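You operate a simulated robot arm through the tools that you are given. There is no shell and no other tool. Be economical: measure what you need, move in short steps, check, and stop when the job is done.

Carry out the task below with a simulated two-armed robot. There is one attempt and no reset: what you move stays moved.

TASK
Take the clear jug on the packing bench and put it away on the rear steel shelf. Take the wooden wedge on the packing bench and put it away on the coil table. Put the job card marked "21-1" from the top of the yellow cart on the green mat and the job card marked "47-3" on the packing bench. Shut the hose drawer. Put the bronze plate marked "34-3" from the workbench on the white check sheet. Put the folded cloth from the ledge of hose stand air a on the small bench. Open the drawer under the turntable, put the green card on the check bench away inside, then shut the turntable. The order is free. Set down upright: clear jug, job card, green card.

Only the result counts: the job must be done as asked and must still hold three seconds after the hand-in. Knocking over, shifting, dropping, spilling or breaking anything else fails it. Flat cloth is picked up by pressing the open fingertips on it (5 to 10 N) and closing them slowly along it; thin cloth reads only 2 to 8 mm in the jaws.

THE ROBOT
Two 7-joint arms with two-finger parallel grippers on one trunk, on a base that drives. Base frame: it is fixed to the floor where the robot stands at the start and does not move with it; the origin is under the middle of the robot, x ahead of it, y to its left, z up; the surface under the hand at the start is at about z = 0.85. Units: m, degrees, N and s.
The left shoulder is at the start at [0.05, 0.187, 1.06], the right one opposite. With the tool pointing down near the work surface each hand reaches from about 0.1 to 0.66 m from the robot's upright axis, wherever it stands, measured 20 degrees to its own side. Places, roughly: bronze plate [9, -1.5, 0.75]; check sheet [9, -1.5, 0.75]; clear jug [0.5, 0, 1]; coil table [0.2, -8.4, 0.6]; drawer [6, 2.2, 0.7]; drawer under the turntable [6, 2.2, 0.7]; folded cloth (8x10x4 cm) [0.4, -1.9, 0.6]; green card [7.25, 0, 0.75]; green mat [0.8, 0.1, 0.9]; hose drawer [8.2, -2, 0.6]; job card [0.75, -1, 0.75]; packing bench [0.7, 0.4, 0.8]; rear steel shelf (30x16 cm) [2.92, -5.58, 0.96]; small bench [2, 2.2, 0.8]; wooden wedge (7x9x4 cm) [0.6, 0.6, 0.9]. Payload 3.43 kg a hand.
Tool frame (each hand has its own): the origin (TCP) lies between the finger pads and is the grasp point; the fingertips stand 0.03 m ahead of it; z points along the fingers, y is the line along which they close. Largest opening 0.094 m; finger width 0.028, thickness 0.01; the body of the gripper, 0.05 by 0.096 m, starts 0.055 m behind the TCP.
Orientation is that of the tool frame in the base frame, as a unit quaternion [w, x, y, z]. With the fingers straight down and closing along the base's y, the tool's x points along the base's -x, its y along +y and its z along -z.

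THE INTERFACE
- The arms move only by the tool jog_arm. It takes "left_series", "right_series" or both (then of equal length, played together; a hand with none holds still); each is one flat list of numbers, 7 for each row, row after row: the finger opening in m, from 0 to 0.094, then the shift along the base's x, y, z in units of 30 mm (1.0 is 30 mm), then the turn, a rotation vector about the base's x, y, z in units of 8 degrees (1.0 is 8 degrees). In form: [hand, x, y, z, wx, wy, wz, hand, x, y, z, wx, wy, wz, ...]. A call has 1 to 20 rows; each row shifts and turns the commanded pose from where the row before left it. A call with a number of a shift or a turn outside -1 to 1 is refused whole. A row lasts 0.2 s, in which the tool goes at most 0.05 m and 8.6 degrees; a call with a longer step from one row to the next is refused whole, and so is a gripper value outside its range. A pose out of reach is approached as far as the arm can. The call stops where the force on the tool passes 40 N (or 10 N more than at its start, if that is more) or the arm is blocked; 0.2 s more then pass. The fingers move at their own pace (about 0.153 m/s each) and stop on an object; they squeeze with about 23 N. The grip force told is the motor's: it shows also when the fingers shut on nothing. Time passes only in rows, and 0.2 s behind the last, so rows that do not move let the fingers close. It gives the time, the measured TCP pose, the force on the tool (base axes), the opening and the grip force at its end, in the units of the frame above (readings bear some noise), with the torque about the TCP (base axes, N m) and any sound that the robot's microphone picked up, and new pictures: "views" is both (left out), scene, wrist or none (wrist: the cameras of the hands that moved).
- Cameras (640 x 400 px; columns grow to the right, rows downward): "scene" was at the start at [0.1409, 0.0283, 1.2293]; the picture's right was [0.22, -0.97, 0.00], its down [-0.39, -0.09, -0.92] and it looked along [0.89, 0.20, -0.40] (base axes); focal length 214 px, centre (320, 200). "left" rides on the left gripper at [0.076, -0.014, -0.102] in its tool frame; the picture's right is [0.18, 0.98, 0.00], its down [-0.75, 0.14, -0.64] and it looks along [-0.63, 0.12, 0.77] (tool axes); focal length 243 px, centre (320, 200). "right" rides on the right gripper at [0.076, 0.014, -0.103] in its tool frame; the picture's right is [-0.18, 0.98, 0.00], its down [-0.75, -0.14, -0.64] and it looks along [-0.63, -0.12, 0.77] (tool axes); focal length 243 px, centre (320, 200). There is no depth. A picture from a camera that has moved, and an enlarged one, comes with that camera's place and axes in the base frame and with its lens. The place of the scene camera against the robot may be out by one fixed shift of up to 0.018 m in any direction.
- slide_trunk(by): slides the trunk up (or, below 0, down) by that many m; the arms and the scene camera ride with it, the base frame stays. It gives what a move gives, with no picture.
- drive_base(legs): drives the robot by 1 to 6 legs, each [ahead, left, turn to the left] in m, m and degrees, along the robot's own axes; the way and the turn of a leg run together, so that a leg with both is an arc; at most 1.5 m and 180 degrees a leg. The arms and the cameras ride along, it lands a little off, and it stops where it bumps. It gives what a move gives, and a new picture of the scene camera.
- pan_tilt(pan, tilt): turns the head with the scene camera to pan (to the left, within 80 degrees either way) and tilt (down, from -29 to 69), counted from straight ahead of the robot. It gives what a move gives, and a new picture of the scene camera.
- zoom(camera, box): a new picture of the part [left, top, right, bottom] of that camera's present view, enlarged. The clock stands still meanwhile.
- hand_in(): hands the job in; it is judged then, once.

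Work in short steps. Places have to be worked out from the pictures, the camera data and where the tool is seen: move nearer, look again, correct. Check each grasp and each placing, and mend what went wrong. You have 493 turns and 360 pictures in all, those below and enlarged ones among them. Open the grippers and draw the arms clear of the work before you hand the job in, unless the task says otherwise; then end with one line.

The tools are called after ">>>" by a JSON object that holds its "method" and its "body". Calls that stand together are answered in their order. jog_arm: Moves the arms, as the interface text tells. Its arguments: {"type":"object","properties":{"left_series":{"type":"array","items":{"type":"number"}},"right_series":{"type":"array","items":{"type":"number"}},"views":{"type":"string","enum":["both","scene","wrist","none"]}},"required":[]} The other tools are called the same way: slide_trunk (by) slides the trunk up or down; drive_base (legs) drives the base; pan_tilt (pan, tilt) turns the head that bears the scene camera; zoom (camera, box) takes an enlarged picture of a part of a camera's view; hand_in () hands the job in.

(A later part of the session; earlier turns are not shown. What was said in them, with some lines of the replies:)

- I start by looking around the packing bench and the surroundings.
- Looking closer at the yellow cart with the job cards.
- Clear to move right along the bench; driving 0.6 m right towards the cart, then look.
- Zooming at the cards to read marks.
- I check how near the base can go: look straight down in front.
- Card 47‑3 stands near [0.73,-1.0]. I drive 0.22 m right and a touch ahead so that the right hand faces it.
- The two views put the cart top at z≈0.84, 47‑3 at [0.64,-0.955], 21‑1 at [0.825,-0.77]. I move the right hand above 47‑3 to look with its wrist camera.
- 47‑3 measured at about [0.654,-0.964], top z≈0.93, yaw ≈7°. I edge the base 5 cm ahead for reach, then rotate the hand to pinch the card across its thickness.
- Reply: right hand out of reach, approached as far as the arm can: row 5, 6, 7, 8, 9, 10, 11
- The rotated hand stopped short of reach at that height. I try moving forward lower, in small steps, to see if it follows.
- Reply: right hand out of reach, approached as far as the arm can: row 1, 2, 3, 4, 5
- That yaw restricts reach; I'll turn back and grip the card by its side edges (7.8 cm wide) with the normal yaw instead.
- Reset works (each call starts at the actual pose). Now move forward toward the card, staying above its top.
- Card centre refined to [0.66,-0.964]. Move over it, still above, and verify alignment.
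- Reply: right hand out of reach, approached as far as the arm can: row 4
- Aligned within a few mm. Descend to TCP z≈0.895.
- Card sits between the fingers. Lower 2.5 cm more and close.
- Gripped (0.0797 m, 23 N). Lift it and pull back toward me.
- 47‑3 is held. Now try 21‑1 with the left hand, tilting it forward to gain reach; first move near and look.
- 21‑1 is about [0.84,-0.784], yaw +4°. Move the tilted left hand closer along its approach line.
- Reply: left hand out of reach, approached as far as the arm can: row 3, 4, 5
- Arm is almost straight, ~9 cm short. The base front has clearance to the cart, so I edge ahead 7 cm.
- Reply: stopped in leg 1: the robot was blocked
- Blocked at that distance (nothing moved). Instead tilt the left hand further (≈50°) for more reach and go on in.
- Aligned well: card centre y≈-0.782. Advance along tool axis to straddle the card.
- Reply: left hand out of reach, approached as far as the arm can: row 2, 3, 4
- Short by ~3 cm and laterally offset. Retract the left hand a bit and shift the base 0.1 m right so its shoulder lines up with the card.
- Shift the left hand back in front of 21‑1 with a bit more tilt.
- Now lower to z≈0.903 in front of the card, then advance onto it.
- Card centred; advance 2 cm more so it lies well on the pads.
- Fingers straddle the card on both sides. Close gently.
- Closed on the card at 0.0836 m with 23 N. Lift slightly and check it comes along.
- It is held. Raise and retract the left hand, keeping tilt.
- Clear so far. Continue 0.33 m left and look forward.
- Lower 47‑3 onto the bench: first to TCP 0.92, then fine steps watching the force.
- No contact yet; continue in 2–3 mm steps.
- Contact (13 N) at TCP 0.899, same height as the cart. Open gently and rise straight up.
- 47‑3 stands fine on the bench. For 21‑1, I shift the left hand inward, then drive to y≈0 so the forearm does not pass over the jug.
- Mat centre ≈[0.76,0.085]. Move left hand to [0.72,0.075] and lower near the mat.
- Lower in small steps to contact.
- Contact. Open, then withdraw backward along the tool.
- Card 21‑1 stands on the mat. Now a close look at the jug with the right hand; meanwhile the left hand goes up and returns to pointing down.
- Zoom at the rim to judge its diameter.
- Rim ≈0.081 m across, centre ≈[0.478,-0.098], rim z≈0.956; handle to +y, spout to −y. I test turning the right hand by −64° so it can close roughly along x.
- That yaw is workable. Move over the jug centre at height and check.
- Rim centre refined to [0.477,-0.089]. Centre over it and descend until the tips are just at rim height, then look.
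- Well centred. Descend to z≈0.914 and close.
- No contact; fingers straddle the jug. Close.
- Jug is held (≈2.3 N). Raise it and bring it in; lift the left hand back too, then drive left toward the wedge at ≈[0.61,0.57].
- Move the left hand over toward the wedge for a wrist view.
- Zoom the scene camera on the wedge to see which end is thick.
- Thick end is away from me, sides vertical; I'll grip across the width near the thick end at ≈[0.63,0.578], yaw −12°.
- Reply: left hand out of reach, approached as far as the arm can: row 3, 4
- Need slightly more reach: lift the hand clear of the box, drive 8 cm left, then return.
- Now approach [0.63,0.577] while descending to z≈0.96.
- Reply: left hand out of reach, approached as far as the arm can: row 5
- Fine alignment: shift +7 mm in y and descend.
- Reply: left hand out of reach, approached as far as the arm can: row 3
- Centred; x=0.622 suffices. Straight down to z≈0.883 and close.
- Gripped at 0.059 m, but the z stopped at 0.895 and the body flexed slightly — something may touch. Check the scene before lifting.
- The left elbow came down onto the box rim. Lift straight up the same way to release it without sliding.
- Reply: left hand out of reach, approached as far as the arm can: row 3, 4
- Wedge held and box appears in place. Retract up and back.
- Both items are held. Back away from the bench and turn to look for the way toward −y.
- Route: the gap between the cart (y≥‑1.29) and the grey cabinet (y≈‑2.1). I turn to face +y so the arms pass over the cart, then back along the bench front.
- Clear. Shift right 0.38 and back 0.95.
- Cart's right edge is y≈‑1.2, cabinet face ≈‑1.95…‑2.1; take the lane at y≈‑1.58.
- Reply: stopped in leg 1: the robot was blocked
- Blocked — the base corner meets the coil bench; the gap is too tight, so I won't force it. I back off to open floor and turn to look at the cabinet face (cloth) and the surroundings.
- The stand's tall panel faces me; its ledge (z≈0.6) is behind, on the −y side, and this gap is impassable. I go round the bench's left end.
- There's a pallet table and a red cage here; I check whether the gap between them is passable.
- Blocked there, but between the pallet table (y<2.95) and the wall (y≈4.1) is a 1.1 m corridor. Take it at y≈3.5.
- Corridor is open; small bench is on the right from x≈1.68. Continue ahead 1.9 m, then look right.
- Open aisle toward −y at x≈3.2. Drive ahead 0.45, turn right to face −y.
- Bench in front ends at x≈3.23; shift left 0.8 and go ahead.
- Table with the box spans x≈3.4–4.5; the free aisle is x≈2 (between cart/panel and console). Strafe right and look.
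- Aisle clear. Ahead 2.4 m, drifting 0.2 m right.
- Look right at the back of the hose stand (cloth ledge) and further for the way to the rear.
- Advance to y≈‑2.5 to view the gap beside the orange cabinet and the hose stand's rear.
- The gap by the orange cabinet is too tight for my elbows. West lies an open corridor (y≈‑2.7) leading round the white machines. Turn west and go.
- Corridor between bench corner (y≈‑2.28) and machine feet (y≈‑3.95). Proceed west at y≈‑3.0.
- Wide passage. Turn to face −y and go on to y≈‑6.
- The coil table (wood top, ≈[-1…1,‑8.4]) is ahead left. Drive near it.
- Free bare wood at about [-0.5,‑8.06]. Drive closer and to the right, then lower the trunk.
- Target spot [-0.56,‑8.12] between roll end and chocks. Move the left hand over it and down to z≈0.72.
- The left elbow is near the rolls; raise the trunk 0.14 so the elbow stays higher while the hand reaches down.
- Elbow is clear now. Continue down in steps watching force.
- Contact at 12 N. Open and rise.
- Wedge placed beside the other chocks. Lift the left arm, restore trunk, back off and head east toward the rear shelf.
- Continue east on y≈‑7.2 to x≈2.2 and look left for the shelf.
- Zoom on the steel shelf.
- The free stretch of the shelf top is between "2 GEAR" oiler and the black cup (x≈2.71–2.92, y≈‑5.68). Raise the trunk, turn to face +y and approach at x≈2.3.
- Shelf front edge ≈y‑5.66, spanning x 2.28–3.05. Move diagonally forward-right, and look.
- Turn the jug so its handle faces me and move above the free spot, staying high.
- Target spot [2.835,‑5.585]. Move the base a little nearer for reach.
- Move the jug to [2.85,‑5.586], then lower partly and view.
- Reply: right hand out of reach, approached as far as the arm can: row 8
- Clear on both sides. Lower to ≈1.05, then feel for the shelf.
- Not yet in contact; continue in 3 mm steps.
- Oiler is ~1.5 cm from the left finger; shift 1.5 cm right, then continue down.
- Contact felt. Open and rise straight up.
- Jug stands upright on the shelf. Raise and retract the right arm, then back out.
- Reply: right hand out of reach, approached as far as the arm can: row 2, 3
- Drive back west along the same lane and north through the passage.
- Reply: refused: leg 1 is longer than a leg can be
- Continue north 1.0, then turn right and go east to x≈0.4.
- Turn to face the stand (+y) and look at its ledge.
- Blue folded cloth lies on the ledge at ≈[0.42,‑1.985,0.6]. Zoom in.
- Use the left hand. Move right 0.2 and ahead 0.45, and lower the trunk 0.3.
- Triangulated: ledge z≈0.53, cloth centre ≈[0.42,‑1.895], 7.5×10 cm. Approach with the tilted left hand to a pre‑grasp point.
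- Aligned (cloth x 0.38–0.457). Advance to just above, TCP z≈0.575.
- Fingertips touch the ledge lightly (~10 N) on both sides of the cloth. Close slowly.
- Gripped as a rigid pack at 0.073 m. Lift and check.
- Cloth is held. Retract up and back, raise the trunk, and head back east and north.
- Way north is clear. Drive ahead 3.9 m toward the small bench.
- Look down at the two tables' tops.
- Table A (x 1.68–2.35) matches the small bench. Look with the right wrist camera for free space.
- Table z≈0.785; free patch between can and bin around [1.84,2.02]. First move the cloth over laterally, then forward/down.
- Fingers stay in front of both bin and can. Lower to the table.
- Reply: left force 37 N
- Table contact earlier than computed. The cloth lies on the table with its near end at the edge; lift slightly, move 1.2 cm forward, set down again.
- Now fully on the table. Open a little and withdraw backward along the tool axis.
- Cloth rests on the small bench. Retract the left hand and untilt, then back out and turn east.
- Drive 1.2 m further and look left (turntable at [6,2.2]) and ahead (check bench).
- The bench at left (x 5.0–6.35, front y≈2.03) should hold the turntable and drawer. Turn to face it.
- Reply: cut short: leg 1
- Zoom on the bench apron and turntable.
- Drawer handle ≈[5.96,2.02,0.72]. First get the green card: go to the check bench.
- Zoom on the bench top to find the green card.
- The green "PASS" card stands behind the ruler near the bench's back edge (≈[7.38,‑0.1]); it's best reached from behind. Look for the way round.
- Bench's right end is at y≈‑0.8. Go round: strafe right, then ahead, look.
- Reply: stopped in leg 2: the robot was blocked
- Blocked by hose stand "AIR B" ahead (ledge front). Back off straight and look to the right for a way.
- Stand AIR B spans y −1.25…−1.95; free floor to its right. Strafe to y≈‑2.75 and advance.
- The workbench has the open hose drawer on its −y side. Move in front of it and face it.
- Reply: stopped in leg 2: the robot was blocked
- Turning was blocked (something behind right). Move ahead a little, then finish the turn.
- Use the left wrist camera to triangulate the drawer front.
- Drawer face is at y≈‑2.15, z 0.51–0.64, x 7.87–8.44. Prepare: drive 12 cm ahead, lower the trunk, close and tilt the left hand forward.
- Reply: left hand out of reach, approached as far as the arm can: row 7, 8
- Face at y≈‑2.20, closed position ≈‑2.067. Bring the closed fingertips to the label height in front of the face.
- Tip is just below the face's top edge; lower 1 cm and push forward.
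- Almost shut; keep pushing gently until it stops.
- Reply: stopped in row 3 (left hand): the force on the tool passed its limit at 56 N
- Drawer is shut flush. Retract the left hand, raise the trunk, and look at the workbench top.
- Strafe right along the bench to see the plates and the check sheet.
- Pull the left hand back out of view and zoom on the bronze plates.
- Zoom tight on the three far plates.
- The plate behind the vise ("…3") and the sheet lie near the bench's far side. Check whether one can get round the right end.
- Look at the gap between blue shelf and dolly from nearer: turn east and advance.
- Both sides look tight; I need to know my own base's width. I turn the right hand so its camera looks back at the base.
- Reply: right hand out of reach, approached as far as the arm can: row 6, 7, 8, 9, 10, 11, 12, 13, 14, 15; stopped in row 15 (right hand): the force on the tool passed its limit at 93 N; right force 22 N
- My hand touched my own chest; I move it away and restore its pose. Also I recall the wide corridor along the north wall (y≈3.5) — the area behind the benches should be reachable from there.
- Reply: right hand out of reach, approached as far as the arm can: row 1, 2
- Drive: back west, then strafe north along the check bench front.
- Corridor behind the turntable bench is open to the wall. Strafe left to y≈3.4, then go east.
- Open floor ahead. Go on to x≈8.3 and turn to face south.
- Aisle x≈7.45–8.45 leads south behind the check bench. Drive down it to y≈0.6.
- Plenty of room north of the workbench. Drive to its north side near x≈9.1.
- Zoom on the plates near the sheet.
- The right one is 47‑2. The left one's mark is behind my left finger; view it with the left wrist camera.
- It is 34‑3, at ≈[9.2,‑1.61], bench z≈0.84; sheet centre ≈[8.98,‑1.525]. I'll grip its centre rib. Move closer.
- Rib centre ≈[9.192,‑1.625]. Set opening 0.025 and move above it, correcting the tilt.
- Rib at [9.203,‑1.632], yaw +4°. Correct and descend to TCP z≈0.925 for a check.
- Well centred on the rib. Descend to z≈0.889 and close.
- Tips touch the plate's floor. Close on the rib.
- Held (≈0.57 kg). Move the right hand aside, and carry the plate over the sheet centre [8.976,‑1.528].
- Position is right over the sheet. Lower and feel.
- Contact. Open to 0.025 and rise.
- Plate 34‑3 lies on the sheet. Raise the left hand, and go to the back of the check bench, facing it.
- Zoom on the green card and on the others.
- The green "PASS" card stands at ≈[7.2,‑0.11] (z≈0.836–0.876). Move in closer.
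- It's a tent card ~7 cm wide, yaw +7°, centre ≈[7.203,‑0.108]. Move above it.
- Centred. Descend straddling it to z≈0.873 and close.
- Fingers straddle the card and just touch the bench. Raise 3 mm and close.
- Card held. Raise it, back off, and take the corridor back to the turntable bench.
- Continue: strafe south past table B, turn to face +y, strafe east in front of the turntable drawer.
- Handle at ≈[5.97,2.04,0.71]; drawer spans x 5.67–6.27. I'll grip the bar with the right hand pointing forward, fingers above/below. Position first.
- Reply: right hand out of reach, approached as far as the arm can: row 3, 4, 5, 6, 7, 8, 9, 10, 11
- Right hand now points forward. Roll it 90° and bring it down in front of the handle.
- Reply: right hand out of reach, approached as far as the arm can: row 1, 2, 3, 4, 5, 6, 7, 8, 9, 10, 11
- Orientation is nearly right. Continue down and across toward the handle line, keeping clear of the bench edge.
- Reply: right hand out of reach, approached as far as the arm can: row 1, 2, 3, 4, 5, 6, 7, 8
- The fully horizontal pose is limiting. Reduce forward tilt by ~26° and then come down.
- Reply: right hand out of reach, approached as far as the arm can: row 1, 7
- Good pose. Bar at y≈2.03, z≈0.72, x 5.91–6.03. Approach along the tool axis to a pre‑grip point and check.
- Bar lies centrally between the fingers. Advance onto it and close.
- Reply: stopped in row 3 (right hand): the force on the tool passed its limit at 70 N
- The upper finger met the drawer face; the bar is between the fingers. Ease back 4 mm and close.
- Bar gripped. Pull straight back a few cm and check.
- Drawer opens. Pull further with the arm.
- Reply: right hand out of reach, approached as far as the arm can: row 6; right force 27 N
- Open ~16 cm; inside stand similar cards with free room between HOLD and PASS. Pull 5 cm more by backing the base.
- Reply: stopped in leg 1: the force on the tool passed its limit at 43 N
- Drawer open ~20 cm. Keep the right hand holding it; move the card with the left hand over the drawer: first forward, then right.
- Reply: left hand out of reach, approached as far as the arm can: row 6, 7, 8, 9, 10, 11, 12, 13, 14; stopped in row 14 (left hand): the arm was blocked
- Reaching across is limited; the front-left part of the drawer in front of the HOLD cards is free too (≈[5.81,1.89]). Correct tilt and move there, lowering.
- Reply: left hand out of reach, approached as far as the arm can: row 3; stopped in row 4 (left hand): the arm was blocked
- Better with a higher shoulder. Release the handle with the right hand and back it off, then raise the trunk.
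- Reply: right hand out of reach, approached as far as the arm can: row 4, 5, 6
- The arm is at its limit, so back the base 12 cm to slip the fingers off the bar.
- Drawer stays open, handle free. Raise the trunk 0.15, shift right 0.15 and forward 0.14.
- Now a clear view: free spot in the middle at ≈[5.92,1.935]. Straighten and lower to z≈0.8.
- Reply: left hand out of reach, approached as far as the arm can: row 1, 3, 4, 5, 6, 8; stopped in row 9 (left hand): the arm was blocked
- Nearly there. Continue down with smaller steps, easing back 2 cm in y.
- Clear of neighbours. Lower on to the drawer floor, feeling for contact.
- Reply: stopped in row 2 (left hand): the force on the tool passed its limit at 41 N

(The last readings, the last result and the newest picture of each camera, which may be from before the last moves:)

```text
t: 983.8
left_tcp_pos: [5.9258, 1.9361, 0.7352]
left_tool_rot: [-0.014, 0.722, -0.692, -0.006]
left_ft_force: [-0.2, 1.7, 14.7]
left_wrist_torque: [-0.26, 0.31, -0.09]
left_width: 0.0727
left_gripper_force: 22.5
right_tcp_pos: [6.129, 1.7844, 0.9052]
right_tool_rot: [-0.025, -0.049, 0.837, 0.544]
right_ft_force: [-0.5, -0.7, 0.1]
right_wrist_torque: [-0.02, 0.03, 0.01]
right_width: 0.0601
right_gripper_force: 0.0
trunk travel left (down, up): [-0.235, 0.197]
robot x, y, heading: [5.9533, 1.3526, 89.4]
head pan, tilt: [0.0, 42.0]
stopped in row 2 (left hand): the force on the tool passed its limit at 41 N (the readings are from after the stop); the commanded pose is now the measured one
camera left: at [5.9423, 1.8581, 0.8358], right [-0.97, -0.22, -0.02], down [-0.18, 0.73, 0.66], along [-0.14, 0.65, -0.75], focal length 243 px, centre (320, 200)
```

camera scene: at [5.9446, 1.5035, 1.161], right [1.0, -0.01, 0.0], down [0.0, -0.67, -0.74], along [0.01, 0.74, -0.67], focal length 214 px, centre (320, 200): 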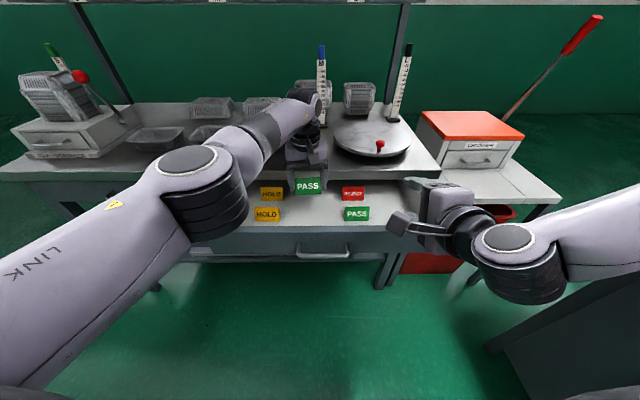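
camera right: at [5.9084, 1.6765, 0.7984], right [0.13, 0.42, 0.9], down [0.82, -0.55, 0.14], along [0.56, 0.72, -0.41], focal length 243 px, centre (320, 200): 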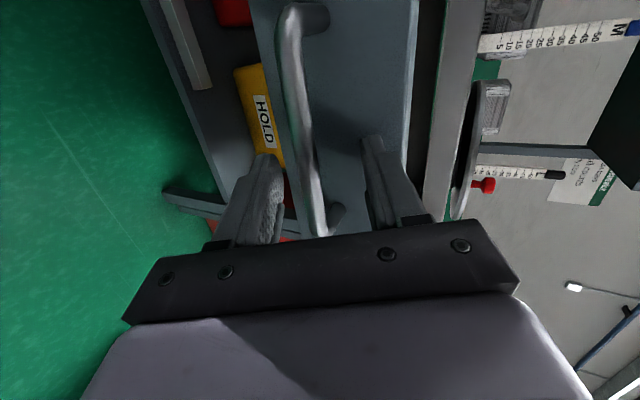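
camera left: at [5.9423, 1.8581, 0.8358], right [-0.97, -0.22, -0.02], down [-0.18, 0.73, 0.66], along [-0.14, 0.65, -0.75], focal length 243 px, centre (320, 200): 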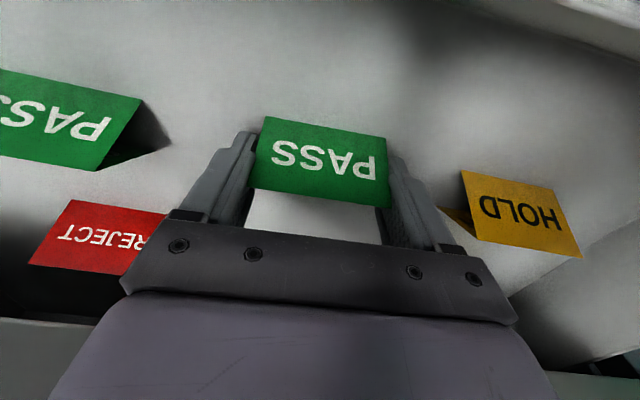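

On the floor. Ease up 2 mm, open slightly, rise.

>>> {"method": "jog_arm", "body": {"left_series": [0.05, 0, 0, 0.06, 0, 0, 0, 0.078, 0, 0, 0, 0, 0, 0, 0.084, 0, 0, 0, 0, 0, 0, 0.084, 0, 0, 0, 0, 0, 0, 0.084, 0, 0, 0.4, 0, 0, 0, 0.084, 0, 0, 0.8, 0, 0, 0, 0.084, 0, 0, 0.9, 0, 0, 0, 0.084, 0, 0, 0.9, 0, 0, 0, 0.084, 0, 0, 0.9, 0, 0, 0, 0.084, 0, 0, 0.9, 0, 0, 0], "views": "both"}}

```text
t: 986.0
left_tcp_pos: [5.926, 1.9332, 0.8791]
left_tool_rot: [-0.011, 0.722, -0.692, -0.004]
left_ft_force: [-0.6, -0.4, 0.5]
left_wrist_torque: [0.03, 0.02, 0.03]
left_width: 0.0839
left_gripper_force: 0.0
right_tcp_pos: [6.1291, 1.7839, 0.9051]
right_tool_rot: [-0.024, -0.049, 0.838, 0.543]
right_ft_force: [0.6, -0.5, -0.4]
right_wrist_torque: [0.04, 0.02, 0.0]
right_width: 0.06
right_gripper_force: 0.0
trunk travel left (down, up): [-0.235, 0.197]
robot x, y, heading: [5.9508, 1.3497, 89.4]
head pan, tilt: [0.0, 42.0]
camera scene: at [5.9448, 1.5033, 1.161], right [1.0, -0.01, 0.0], down [0.0, -0.67, -0.74], along [0.01, 0.74, -0.67], focal length 214 px, centre (320, 200)
camera left: at [5.9419, 1.8565, 0.9802], right [-0.97, -0.22, -0.01], down [-0.18, 0.73, 0.66], along [-0.14, 0.64, -0.75], focal length 243 px, centre (320, 200)
```

scene: 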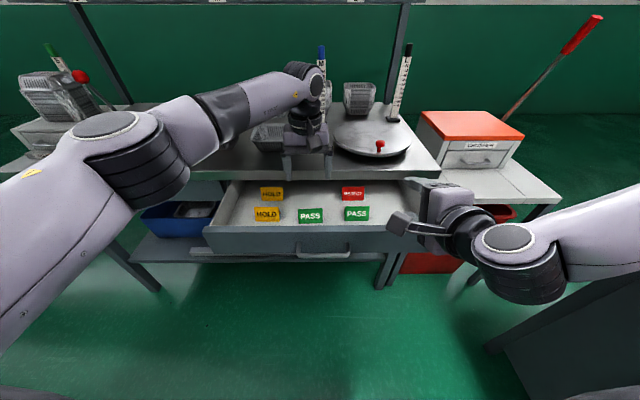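
left: 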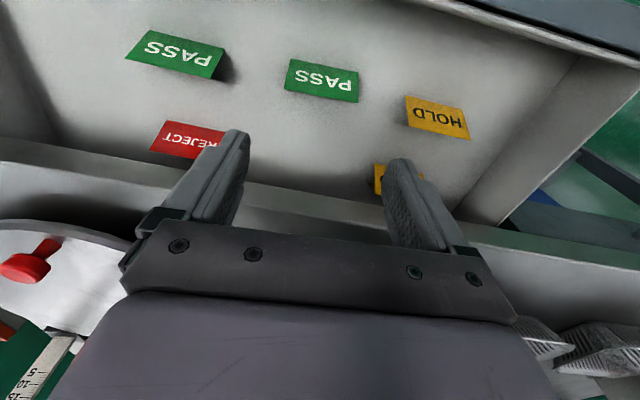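

The card stands upright in the drawer. Now restore the right hand (raise, unroll, untilt) and withdraw the left hand.

>>> {"method": "jog_arm", "body": {"left_series": [0.084, 0, 0, 0.9, 0, 0, 0, 0.084, 0, 0, 0.9, 0, 0, 0, 0.084, -0.3, -0.8, 0.3, 0, 0, 0, 0.084, -0.3, -0.8, 0, 0, 0, 0, 0.084, -0.3, -0.8, 0, 0, 0, 0, 0.06, -0.3, -0.8, 0, 0, 0, 0, 0.04, -0.3, -0.8, 0, 0, 0, 0, 0.02, -0.3, -0.8, 0, 0, 0, 0, 0.0, -0.3, -0.6, 0, 0, 0, 0, 0.0, -0.3, 0, 0, 0, 0, 0, 0.0, -0.3, 0, 0, 0, 0, 0, 0.0, 0, 0, 0, 0, 0, 0], "right_series": [0.06, 0.2, -0.2, 0.8, 0, 0, 0, 0.06, 0.2, -0.2, 0.8, 0, 0, 0, 0.06, 0.2, -0.2, 0.8, 0, -1, 0, 0.06, 0, 0, 0.3, 0, -1, 0, 0.06, 0, 0, 0, 0, -1, 0, 0.06, 0, 0, 0, 0, -1, 0, 0.06, 0, 0, 0, 0, -1, 0, 0.06, 0, 0, 0, 0, -1, 0, 0.06, 0, 0, 0, 0, -1, 0, 0.06, 0, 0, 0, 0, -1, 0, 0.06, 0, 0, 0, 0, -1, 0, 0.06, 0, 0, 0, 0, -1, 0], "views": "scene"}}

```text
t: 988.6
left_tcp_pos: [5.8458, 1.7723, 0.9405]
left_tool_rot: [-0.012, 0.721, -0.692, -0.004]
left_ft_force: [-0.2, 0.5, 1.0]
left_wrist_torque: [-0.02, -0.03, -0.02]
left_width: 0.0
left_gripper_force: 22.8
right_tcp_pos: [6.1438, 1.7824, 0.9855]
right_tool_rot: [0.521, -0.387, 0.657, 0.384]
right_ft_force: [0.0, -0.1, 0.3]
right_wrist_torque: [0.0, -0.02, 0.0]
right_width: 0.0599
right_gripper_force: 0.1
right hand out of reach, approached as far as the arm can: row 1, 2
trunk travel left (down, up): [-0.235, 0.197]
robot x, y, heading: [5.9514, 1.3561, 89.8]
head pan, tilt: [0.0, 42.0]
camera scene: at [5.9447, 1.5034, 1.161], right [1.0, -0.01, 0.0], down [0.0, -0.67, -0.74], along [0.01, 0.74, -0.67], focal length 214 px, centre (320, 200)
```

scene: 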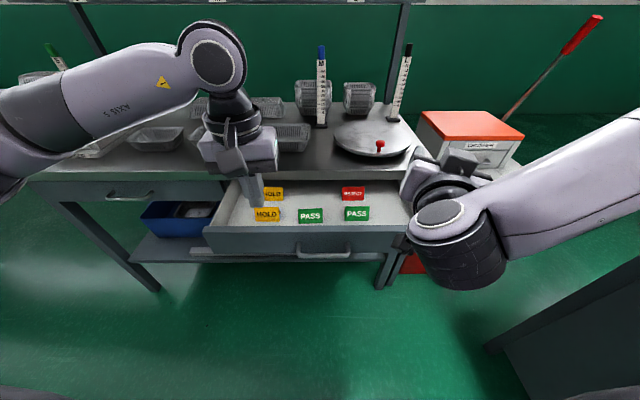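

Back the base 10 cm, lower the trunk 0.12, and tilt the closed left hand forward for pushing.

>>> {"method": "drive_base", "body": {"legs": [[-0.1, 0, 0]]}}

>>> {"method": "slide_trunk", "body": {"by": -0.14}}

>>> {"method": "jog_arm", "body": {"left_series": [0.0, -0.1, -0.4, 0, 1, 0, 0, 0.0, -0.1, -0.4, 0, 1, 0, 0, 0.0, -0.1, -0.3, 0, 1, 0, 0, 0.0, -0.1, 0, 0, 1, 0, 0, 0.0, 0, 0, 0, 1, 0, 0, 0.0, 0, 0, -0.2, 1, 0, 0, 0.0, 0, 0, -0.3, 0.9, 0, 0], "views": "both"}}

```text
t: 989.7
left_tcp_pos: [5.8436, 1.6711, 0.941]
left_tool_rot: [-0.012, 0.722, -0.692, -0.004]
left_ft_force: [-0.2, -0.9, 0.1]
left_wrist_torque: [-0.01, -0.01, -0.02]
left_width: 0.0
left_gripper_force: 22.9
right_tcp_pos: [6.1424, 1.684, 0.9872]
right_tool_rot: [0.519, -0.387, 0.657, 0.385]
right_ft_force: [-0.2, -0.8, -0.4]
right_wrist_torque: [-0.03, 0.01, -0.01]
right_width: 0.0599
right_gripper_force: 0.0
trunk travel left (down, up): [-0.235, 0.197]
robot x, y, heading: [5.9538, 1.2566, 89.6]
head pan, tilt: [0.0, 42.0]
camera scene: at [5.9441, 1.4042, 1.1611], right [1.0, -0.01, 0.0], down [0.0, -0.67, -0.74], along [0.0, 0.74, -0.67], focal length 214 px, centre (320, 200)
```

scene: 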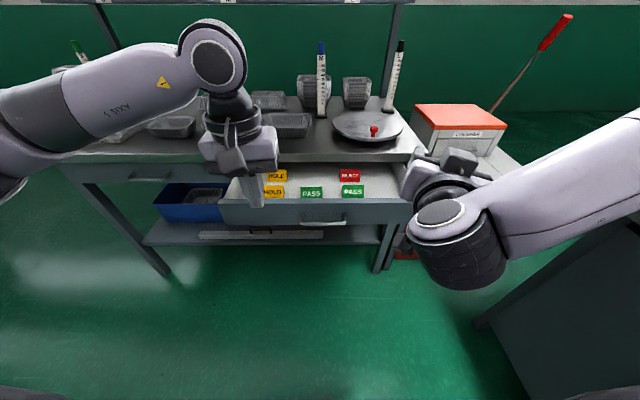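

```text
t: 991.4
left_tcp_pos: [5.845, 1.6729, 0.7996]
left_tool_rot: [-0.012, 0.722, -0.692, -0.005]
left_ft_force: [-0.6, -0.1, 0.6]
left_wrist_torque: [0.03, 0.0, 0.01]
left_width: 0.0
left_gripper_force: 22.7
right_tcp_pos: [6.1428, 1.6836, 0.8454]
right_tool_rot: [0.519, -0.387, 0.658, 0.385]
right_ft_force: [0.4, 0.3, 0.3]
right_wrist_torque: [-0.01, -0.02, -0.02]
right_width: 0.0602
right_gripper_force: 0.1
trunk travel left (down, up): [-0.095, 0.337]
robot x, y, heading: [5.9516, 1.2552, 89.6]
head pan, tilt: [0.0, 42.0]
```

```text
t: 993.0
left_tcp_pos: [5.8329, 1.6401, 0.7855]
left_tool_rot: [-0.345, 0.634, -0.611, -0.325]
left_ft_force: [0.1, 0.2, 0.5]
left_wrist_torque: [0.0, -0.03, 0.0]
left_width: 0.0
left_gripper_force: 23.3
right_tcp_pos: [6.1416, 1.6841, 0.8455]
right_tool_rot: [0.519, -0.388, 0.657, 0.385]
right_ft_force: [0.8, -0.4, 0.9]
right_wrist_torque: [0.01, -0.02, -0.02]
right_width: 0.0599
right_gripper_force: 0.2
trunk travel left (down, up): [-0.095, 0.337]
robot x, y, heading: [5.95, 1.2526, 89.2]
head pan, tilt: [0.0, 42.0]
camera scene: at [5.9441, 1.4045, 1.021], right [1.0, -0.01, 0.0], down [0.0, -0.67, -0.74], along [0.0, 0.74, -0.67], focal length 214 px, centre (320, 200)
camera left: at [5.849, 1.5145, 0.7795], right [-0.97, -0.12, -0.19], down [-0.18, -0.12, 0.98], along [-0.14, 0.99, 0.1], focal length 243 px, centre (320, 200)
```

scene: 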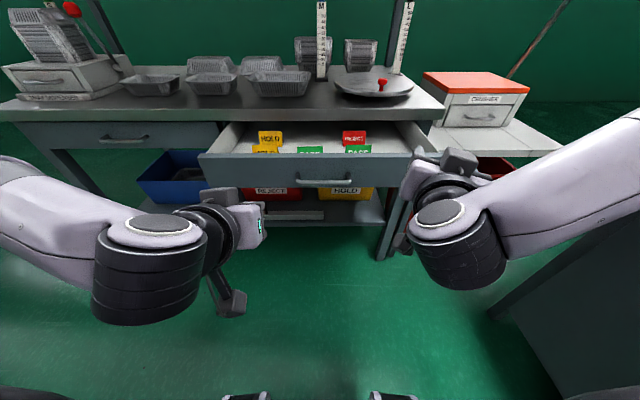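
left: 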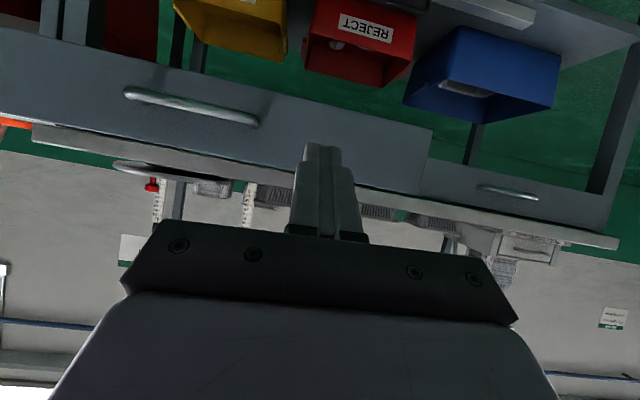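

Bring the closed tip to the drawer face left of the handle.

>>> {"method": "jog_arm", "body": {"left_series": [0.0, -0.1, 0.3, -0.7, 0, 0, 0, 0.0, -0.1, 0.8, -0.7, 0, 0, 0, 0.0, 0, 0.9, 0, 0, 0, 0, 0.0, 0, 0.9, 0, 0, 0, 0, 0.0, 0, 0.9, 0, 0, 0, 0], "views": "both"}}

```text
t: 994.2
left_tcp_pos: [5.8265, 1.754, 0.7438]
left_tool_rot: [-0.345, 0.634, -0.611, -0.324]
left_ft_force: [-0.6, 0.1, -1.0]
left_wrist_torque: [0.01, -0.05, 0.0]
left_width: 0.0
left_gripper_force: 23.7
right_tcp_pos: [6.1428, 1.6836, 0.8464]
right_tool_rot: [0.519, -0.386, 0.659, 0.384]
right_ft_force: [-1.1, -0.5, -0.6]
right_wrist_torque: [0.0, 0.0, -0.01]
right_width: 0.06
right_gripper_force: 0.0
trunk travel left (down, up): [-0.095, 0.337]
robot x, y, heading: [5.9529, 1.2556, 89.7]
head pan, tilt: [0.0, 42.0]
camera scene: at [5.9441, 1.4045, 1.021], right [1.0, -0.01, 0.0], down [0.0, -0.67, -0.74], along [0.0, 0.74, -0.67], focal length 214 px, centre (320, 200)
camera left: at [5.8422, 1.6283, 0.7378], right [-0.97, -0.12, -0.19], down [-0.18, -0.12, 0.98], along [-0.14, 0.99, 0.1], focal length 243 px, centre (320, 200)
```

scene: 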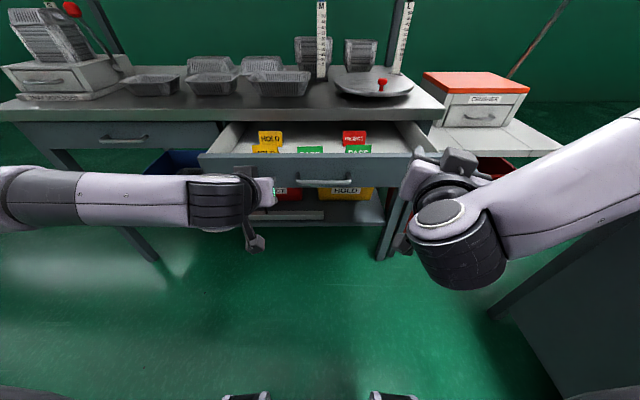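
left: 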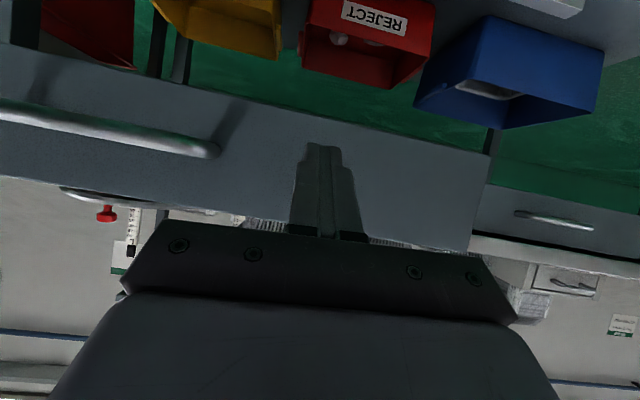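

On the face. Push slowly.

>>> {"method": "jog_arm", "body": {"left_series": [0.0, 0, 0.3, 0, 0, 0, 0, 0.0, 0, 0.3, 0, 0, 0, 0, 0.0, 0, 0.3, 0, 0, 0, 0, 0.0, 0, 0.3, 0, 0, 0, 0, 0.0, 0, 0.3, 0, 0, 0, 0, 0.0, 0, 0.3, 0, 0, 0, 0, 0.0, 0, 0.3, 0, 0, 0, 0, 0.0, 0, 0.3, 0, 0, 0, 0, 0.0, 0, 0.3, 0, 0, 0, 0, 0.0, 0, 0.3, 0, 0, 0, 0, 0.0, 0, 0.3, 0, 0, 0, 0, 0.0, 0, 0.3, 0, 0, 0, 0], "views": "scene"}}

```text
t: 996.8
left_tcp_pos: [5.8251, 1.8627, 0.7439]
left_tool_rot: [-0.344, 0.635, -0.611, -0.325]
left_ft_force: [0.6, -0.6, -0.4]
left_wrist_torque: [0.02, -0.01, 0.0]
left_width: 0.0
left_gripper_force: 22.9
right_tcp_pos: [6.1423, 1.6836, 0.8464]
right_tool_rot: [0.52, -0.386, 0.658, 0.384]
right_ft_force: [0.7, 0.1, -0.1]
right_wrist_torque: [0.0, -0.01, 0.0]
right_width: 0.06
right_gripper_force: 0.1
trunk travel left (down, up): [-0.095, 0.337]
robot x, y, heading: [5.9513, 1.2541, 89.6]
head pan, tilt: [0.0, 42.0]
camera scene: at [5.9441, 1.4045, 1.021], right [1.0, -0.01, 0.0], down [0.0, -0.67, -0.74], along [0.0, 0.74, -0.67], focal length 214 px, centre (320, 200)
```

scene: 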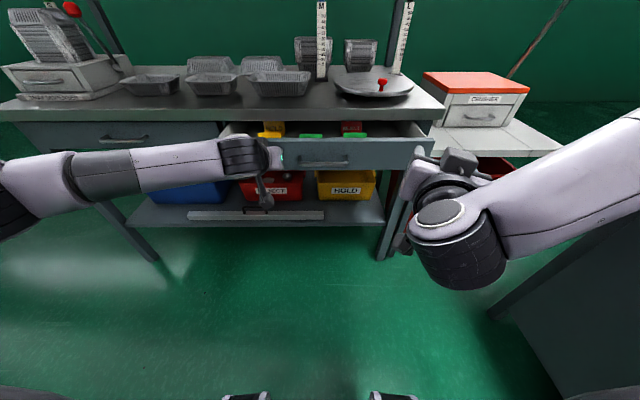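

Moving smoothly, cards upright. Continue until it stops.

>>> {"method": "jog_arm", "body": {"left_series": [0.0, 0, 0.3, 0, 0, 0, 0, 0.0, 0, 0.3, 0, 0, 0, 0, 0.0, 0, 0.3, 0, 0, 0, 0, 0.0, 0, 0.3, 0, 0, 0, 0, 0.0, 0, 0.3, 0, 0, 0, 0, 0.0, 0, 0.3, 0, 0, 0, 0, 0.0, 0, 0.3, 0, 0, 0, 0, 0.0, 0, 0.3, 0, 0, 0, 0, 0.0, 0, 0.3, 0, 0, 0, 0, 0.0, 0, 0.3, 0, 0, 0, 0, 0.0, 0, 0.3, 0, 0, 0, 0, 0.0, 0, 0.3, 0, 0, 0, 0, 0.0, 0, 0.3, 0, 0, 0, 0, 0.0, 0, 0.3, 0, 0, 0, 0, 0.0, 0, 0.3, 0, 0, 0, 0, 0.0, 0, 0.3, 0, 0, 0, 0], "views": "both"}}

```text
t: 1000.0
left_tcp_pos: [5.8266, 1.9906, 0.7421]
left_tool_rot: [-0.342, 0.636, -0.612, -0.322]
left_ft_force: [-3.9, -24.8, 7.7]
left_wrist_torque: [0.13, 0.08, 0.11]
left_width: 0.0
left_gripper_force: 22.9
right_tcp_pos: [6.14, 1.6809, 0.847]
right_tool_rot: [0.52, -0.387, 0.657, 0.386]
right_ft_force: [0.1, 0.4, 0.7]
right_wrist_torque: [-0.01, 0.0, 0.01]
right_width: 0.0598
right_gripper_force: 0.1
trunk travel left (down, up): [-0.095, 0.337]
robot x, y, heading: [5.9507, 1.2498, 89.8]
head pan, tilt: [0.0, 42.0]
stopped in row 16 (left hand): the force on the tool passed its limit at 58 N (the readings are from after the stop); the commanded pose is now the measured one
camera scene: at [5.9435, 1.4014, 1.0216], right [1.0, 0.0, 0.0], down [0.0, -0.67, -0.75], along [0.0, 0.74, -0.67], focal length 214 px, centre (320, 200)
camera left: at [5.8431, 1.8654, 0.7384], right [-0.97, -0.12, -0.19], down [-0.18, -0.11, 0.98], along [-0.14, 0.99, 0.09], focal length 243 px, centre (320, 200)
```

scene: 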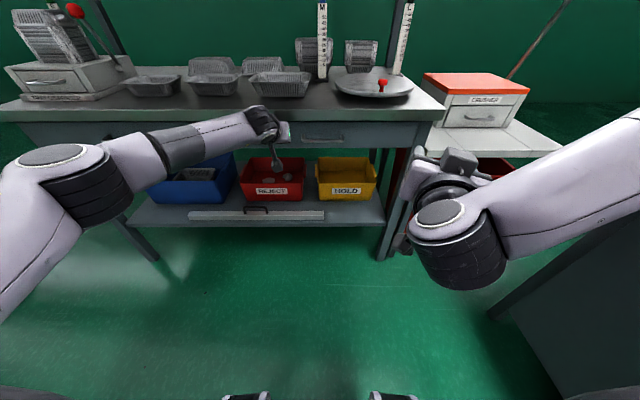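
left: 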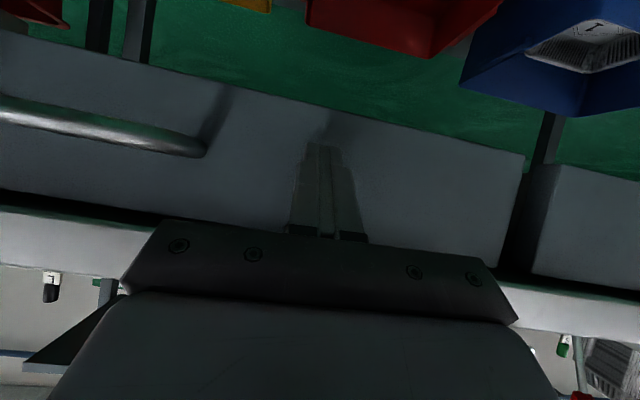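

Drawer is shut. Withdraw the left hand, open the grippers, back away and check.

>>> {"method": "jog_arm", "body": {"left_series": [0.0, 0, -0.8, 0, 0, 0, 0, 0.0, 0, -0.9, 0, 0, 0, 0, 0.0, 0, -0.9, 0.2, 0, 0, 0, 0.0, 0, -0.9, 0.2, -0.8, 0, 0, 0.03, 0, -0.6, 0.3, -0.9, 0, 0, 0.06, 0, 0, 0.3, -0.9, 0, 0, 0.09, 0, 0, 0.3, -0.9, 0, 0, 0.09, 0, 0, 0.3, -0.9, 0, 0], "views": "none"}}

>>> {"method": "drive_base", "body": {"legs": [[-0.35, 0, 0]]}}

>>> {"method": "zoom", "body": {"camera": "scene", "box": [180, 40, 480, 220]}}

```text
t: 1001.8
left_tcp_pos: [5.8271, 1.8708, 0.7877]
left_tool_rot: [-0.131, 0.71, -0.682, -0.12]
left_ft_force: [-0.2, -0.1, 0.1]
left_wrist_torque: [0.01, 0.01, -0.03]
left_width: 0.0899
left_gripper_force: 0.0
right_tcp_pos: [6.1423, 1.6822, 0.8452]
right_tool_rot: [0.518, -0.388, 0.657, 0.386]
right_ft_force: [0.0, 0.2, 0.3]
right_wrist_torque: [0.01, 0.01, 0.02]
right_width: 0.0598
right_gripper_force: 0.1
trunk travel left (down, up): [-0.095, 0.337]
robot x, y, heading: [5.9488, 1.2541, 89.5]
head pan, tilt: [0.0, 42.0]
```

```text
t: 1004.1
left_tcp_pos: [5.8266, 1.5206, 0.7881]
left_tool_rot: [-0.132, 0.709, -0.682, -0.121]
left_ft_force: [0.1, 0.4, -0.4]
left_wrist_torque: [0.01, -0.03, 0.01]
left_width: 0.0901
left_gripper_force: 0.1
right_tcp_pos: [6.1403, 1.3309, 0.846]
right_tool_rot: [0.519, -0.386, 0.659, 0.384]
right_ft_force: [-1.1, 0.4, 0.6]
right_wrist_torque: [-0.01, -0.04, 0.01]
right_width: 0.0601
right_gripper_force: 0.1
trunk travel left (down, up): [-0.095, 0.337]
robot x, y, heading: [5.9499, 0.9051, 89.7]
head pan, tilt: [0.0, 42.0]
camera scene: at [5.942, 1.0533, 1.021], right [1.0, -0.01, 0.0], down [-0.01, -0.67, -0.74], along [0.01, 0.74, -0.67], focal length 214 px, centre (320, 200)
```

scene: 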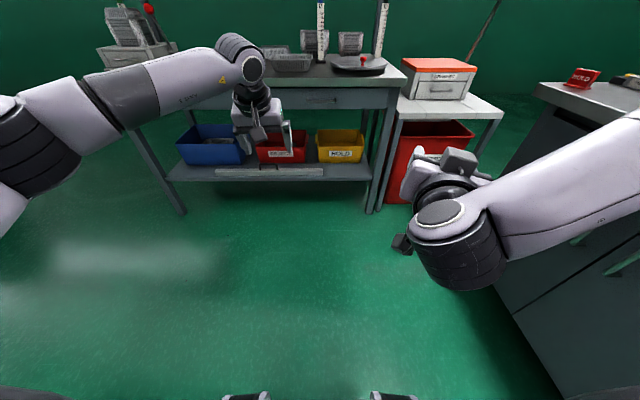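

```text
2.13 times, centred on (330, 130) of scene
camera zoom: at [5.942, 1.0533, 1.021], right [1.0, -0.01, 0.0], down [-0.01, -0.67, -0.74], along [0.01, 0.74, -0.67], focal length 458 px, centre (299, 349)
```

zoom: 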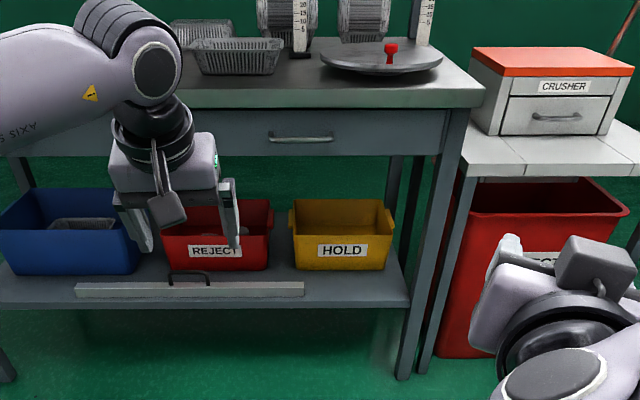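

Drawer is flush; everything is placed. Open the right gripper and hand in.

>>> {"method": "jog_arm", "body": {"right_series": [0.09, 0, 0, 0.3, 0, 0, 0, 0.09, 0, 0, 0.3, 0, 0, 0], "left_series": [0.09, 0, -0.3, 0.5, 0, 0, 0, 0.09, 0, -0.3, 0.5, 0, 0, 0], "views": "none"}}

>>> {"method": "hand_in", "body": {}}

```text
t: 1004.7
left_tcp_pos: [5.8266, 1.5021, 0.8183]
left_tool_rot: [-0.133, 0.709, -0.682, -0.121]
left_ft_force: [-0.1, 0.8, -0.7]
left_wrist_torque: [-0.02, 0.01, 0.01]
left_width: 0.09
left_gripper_force: 0.1
right_tcp_pos: [6.1397, 1.3312, 0.8642]
right_tool_rot: [0.519, -0.388, 0.657, 0.385]
right_ft_force: [-1.1, -0.7, -0.5]
right_wrist_torque: [0.02, 0.01, 0.01]
right_width: 0.0902
right_gripper_force: 0.1
trunk travel left (down, up): [-0.095, 0.337]
robot x, y, heading: [5.947, 0.9037, 89.7]
head pan, tilt: [0.0, 42.0]
```

```text
The job is handed in.
```

I did every part of the task and handed the job in. On the way the base was stopped by contact at the yellow cart, at hose stands Air A and Air B, and once while turning near the workbench, and my left elbow came down on a box on the packing bench. I saw no shift from any of these, but I did not go back to re-check them.
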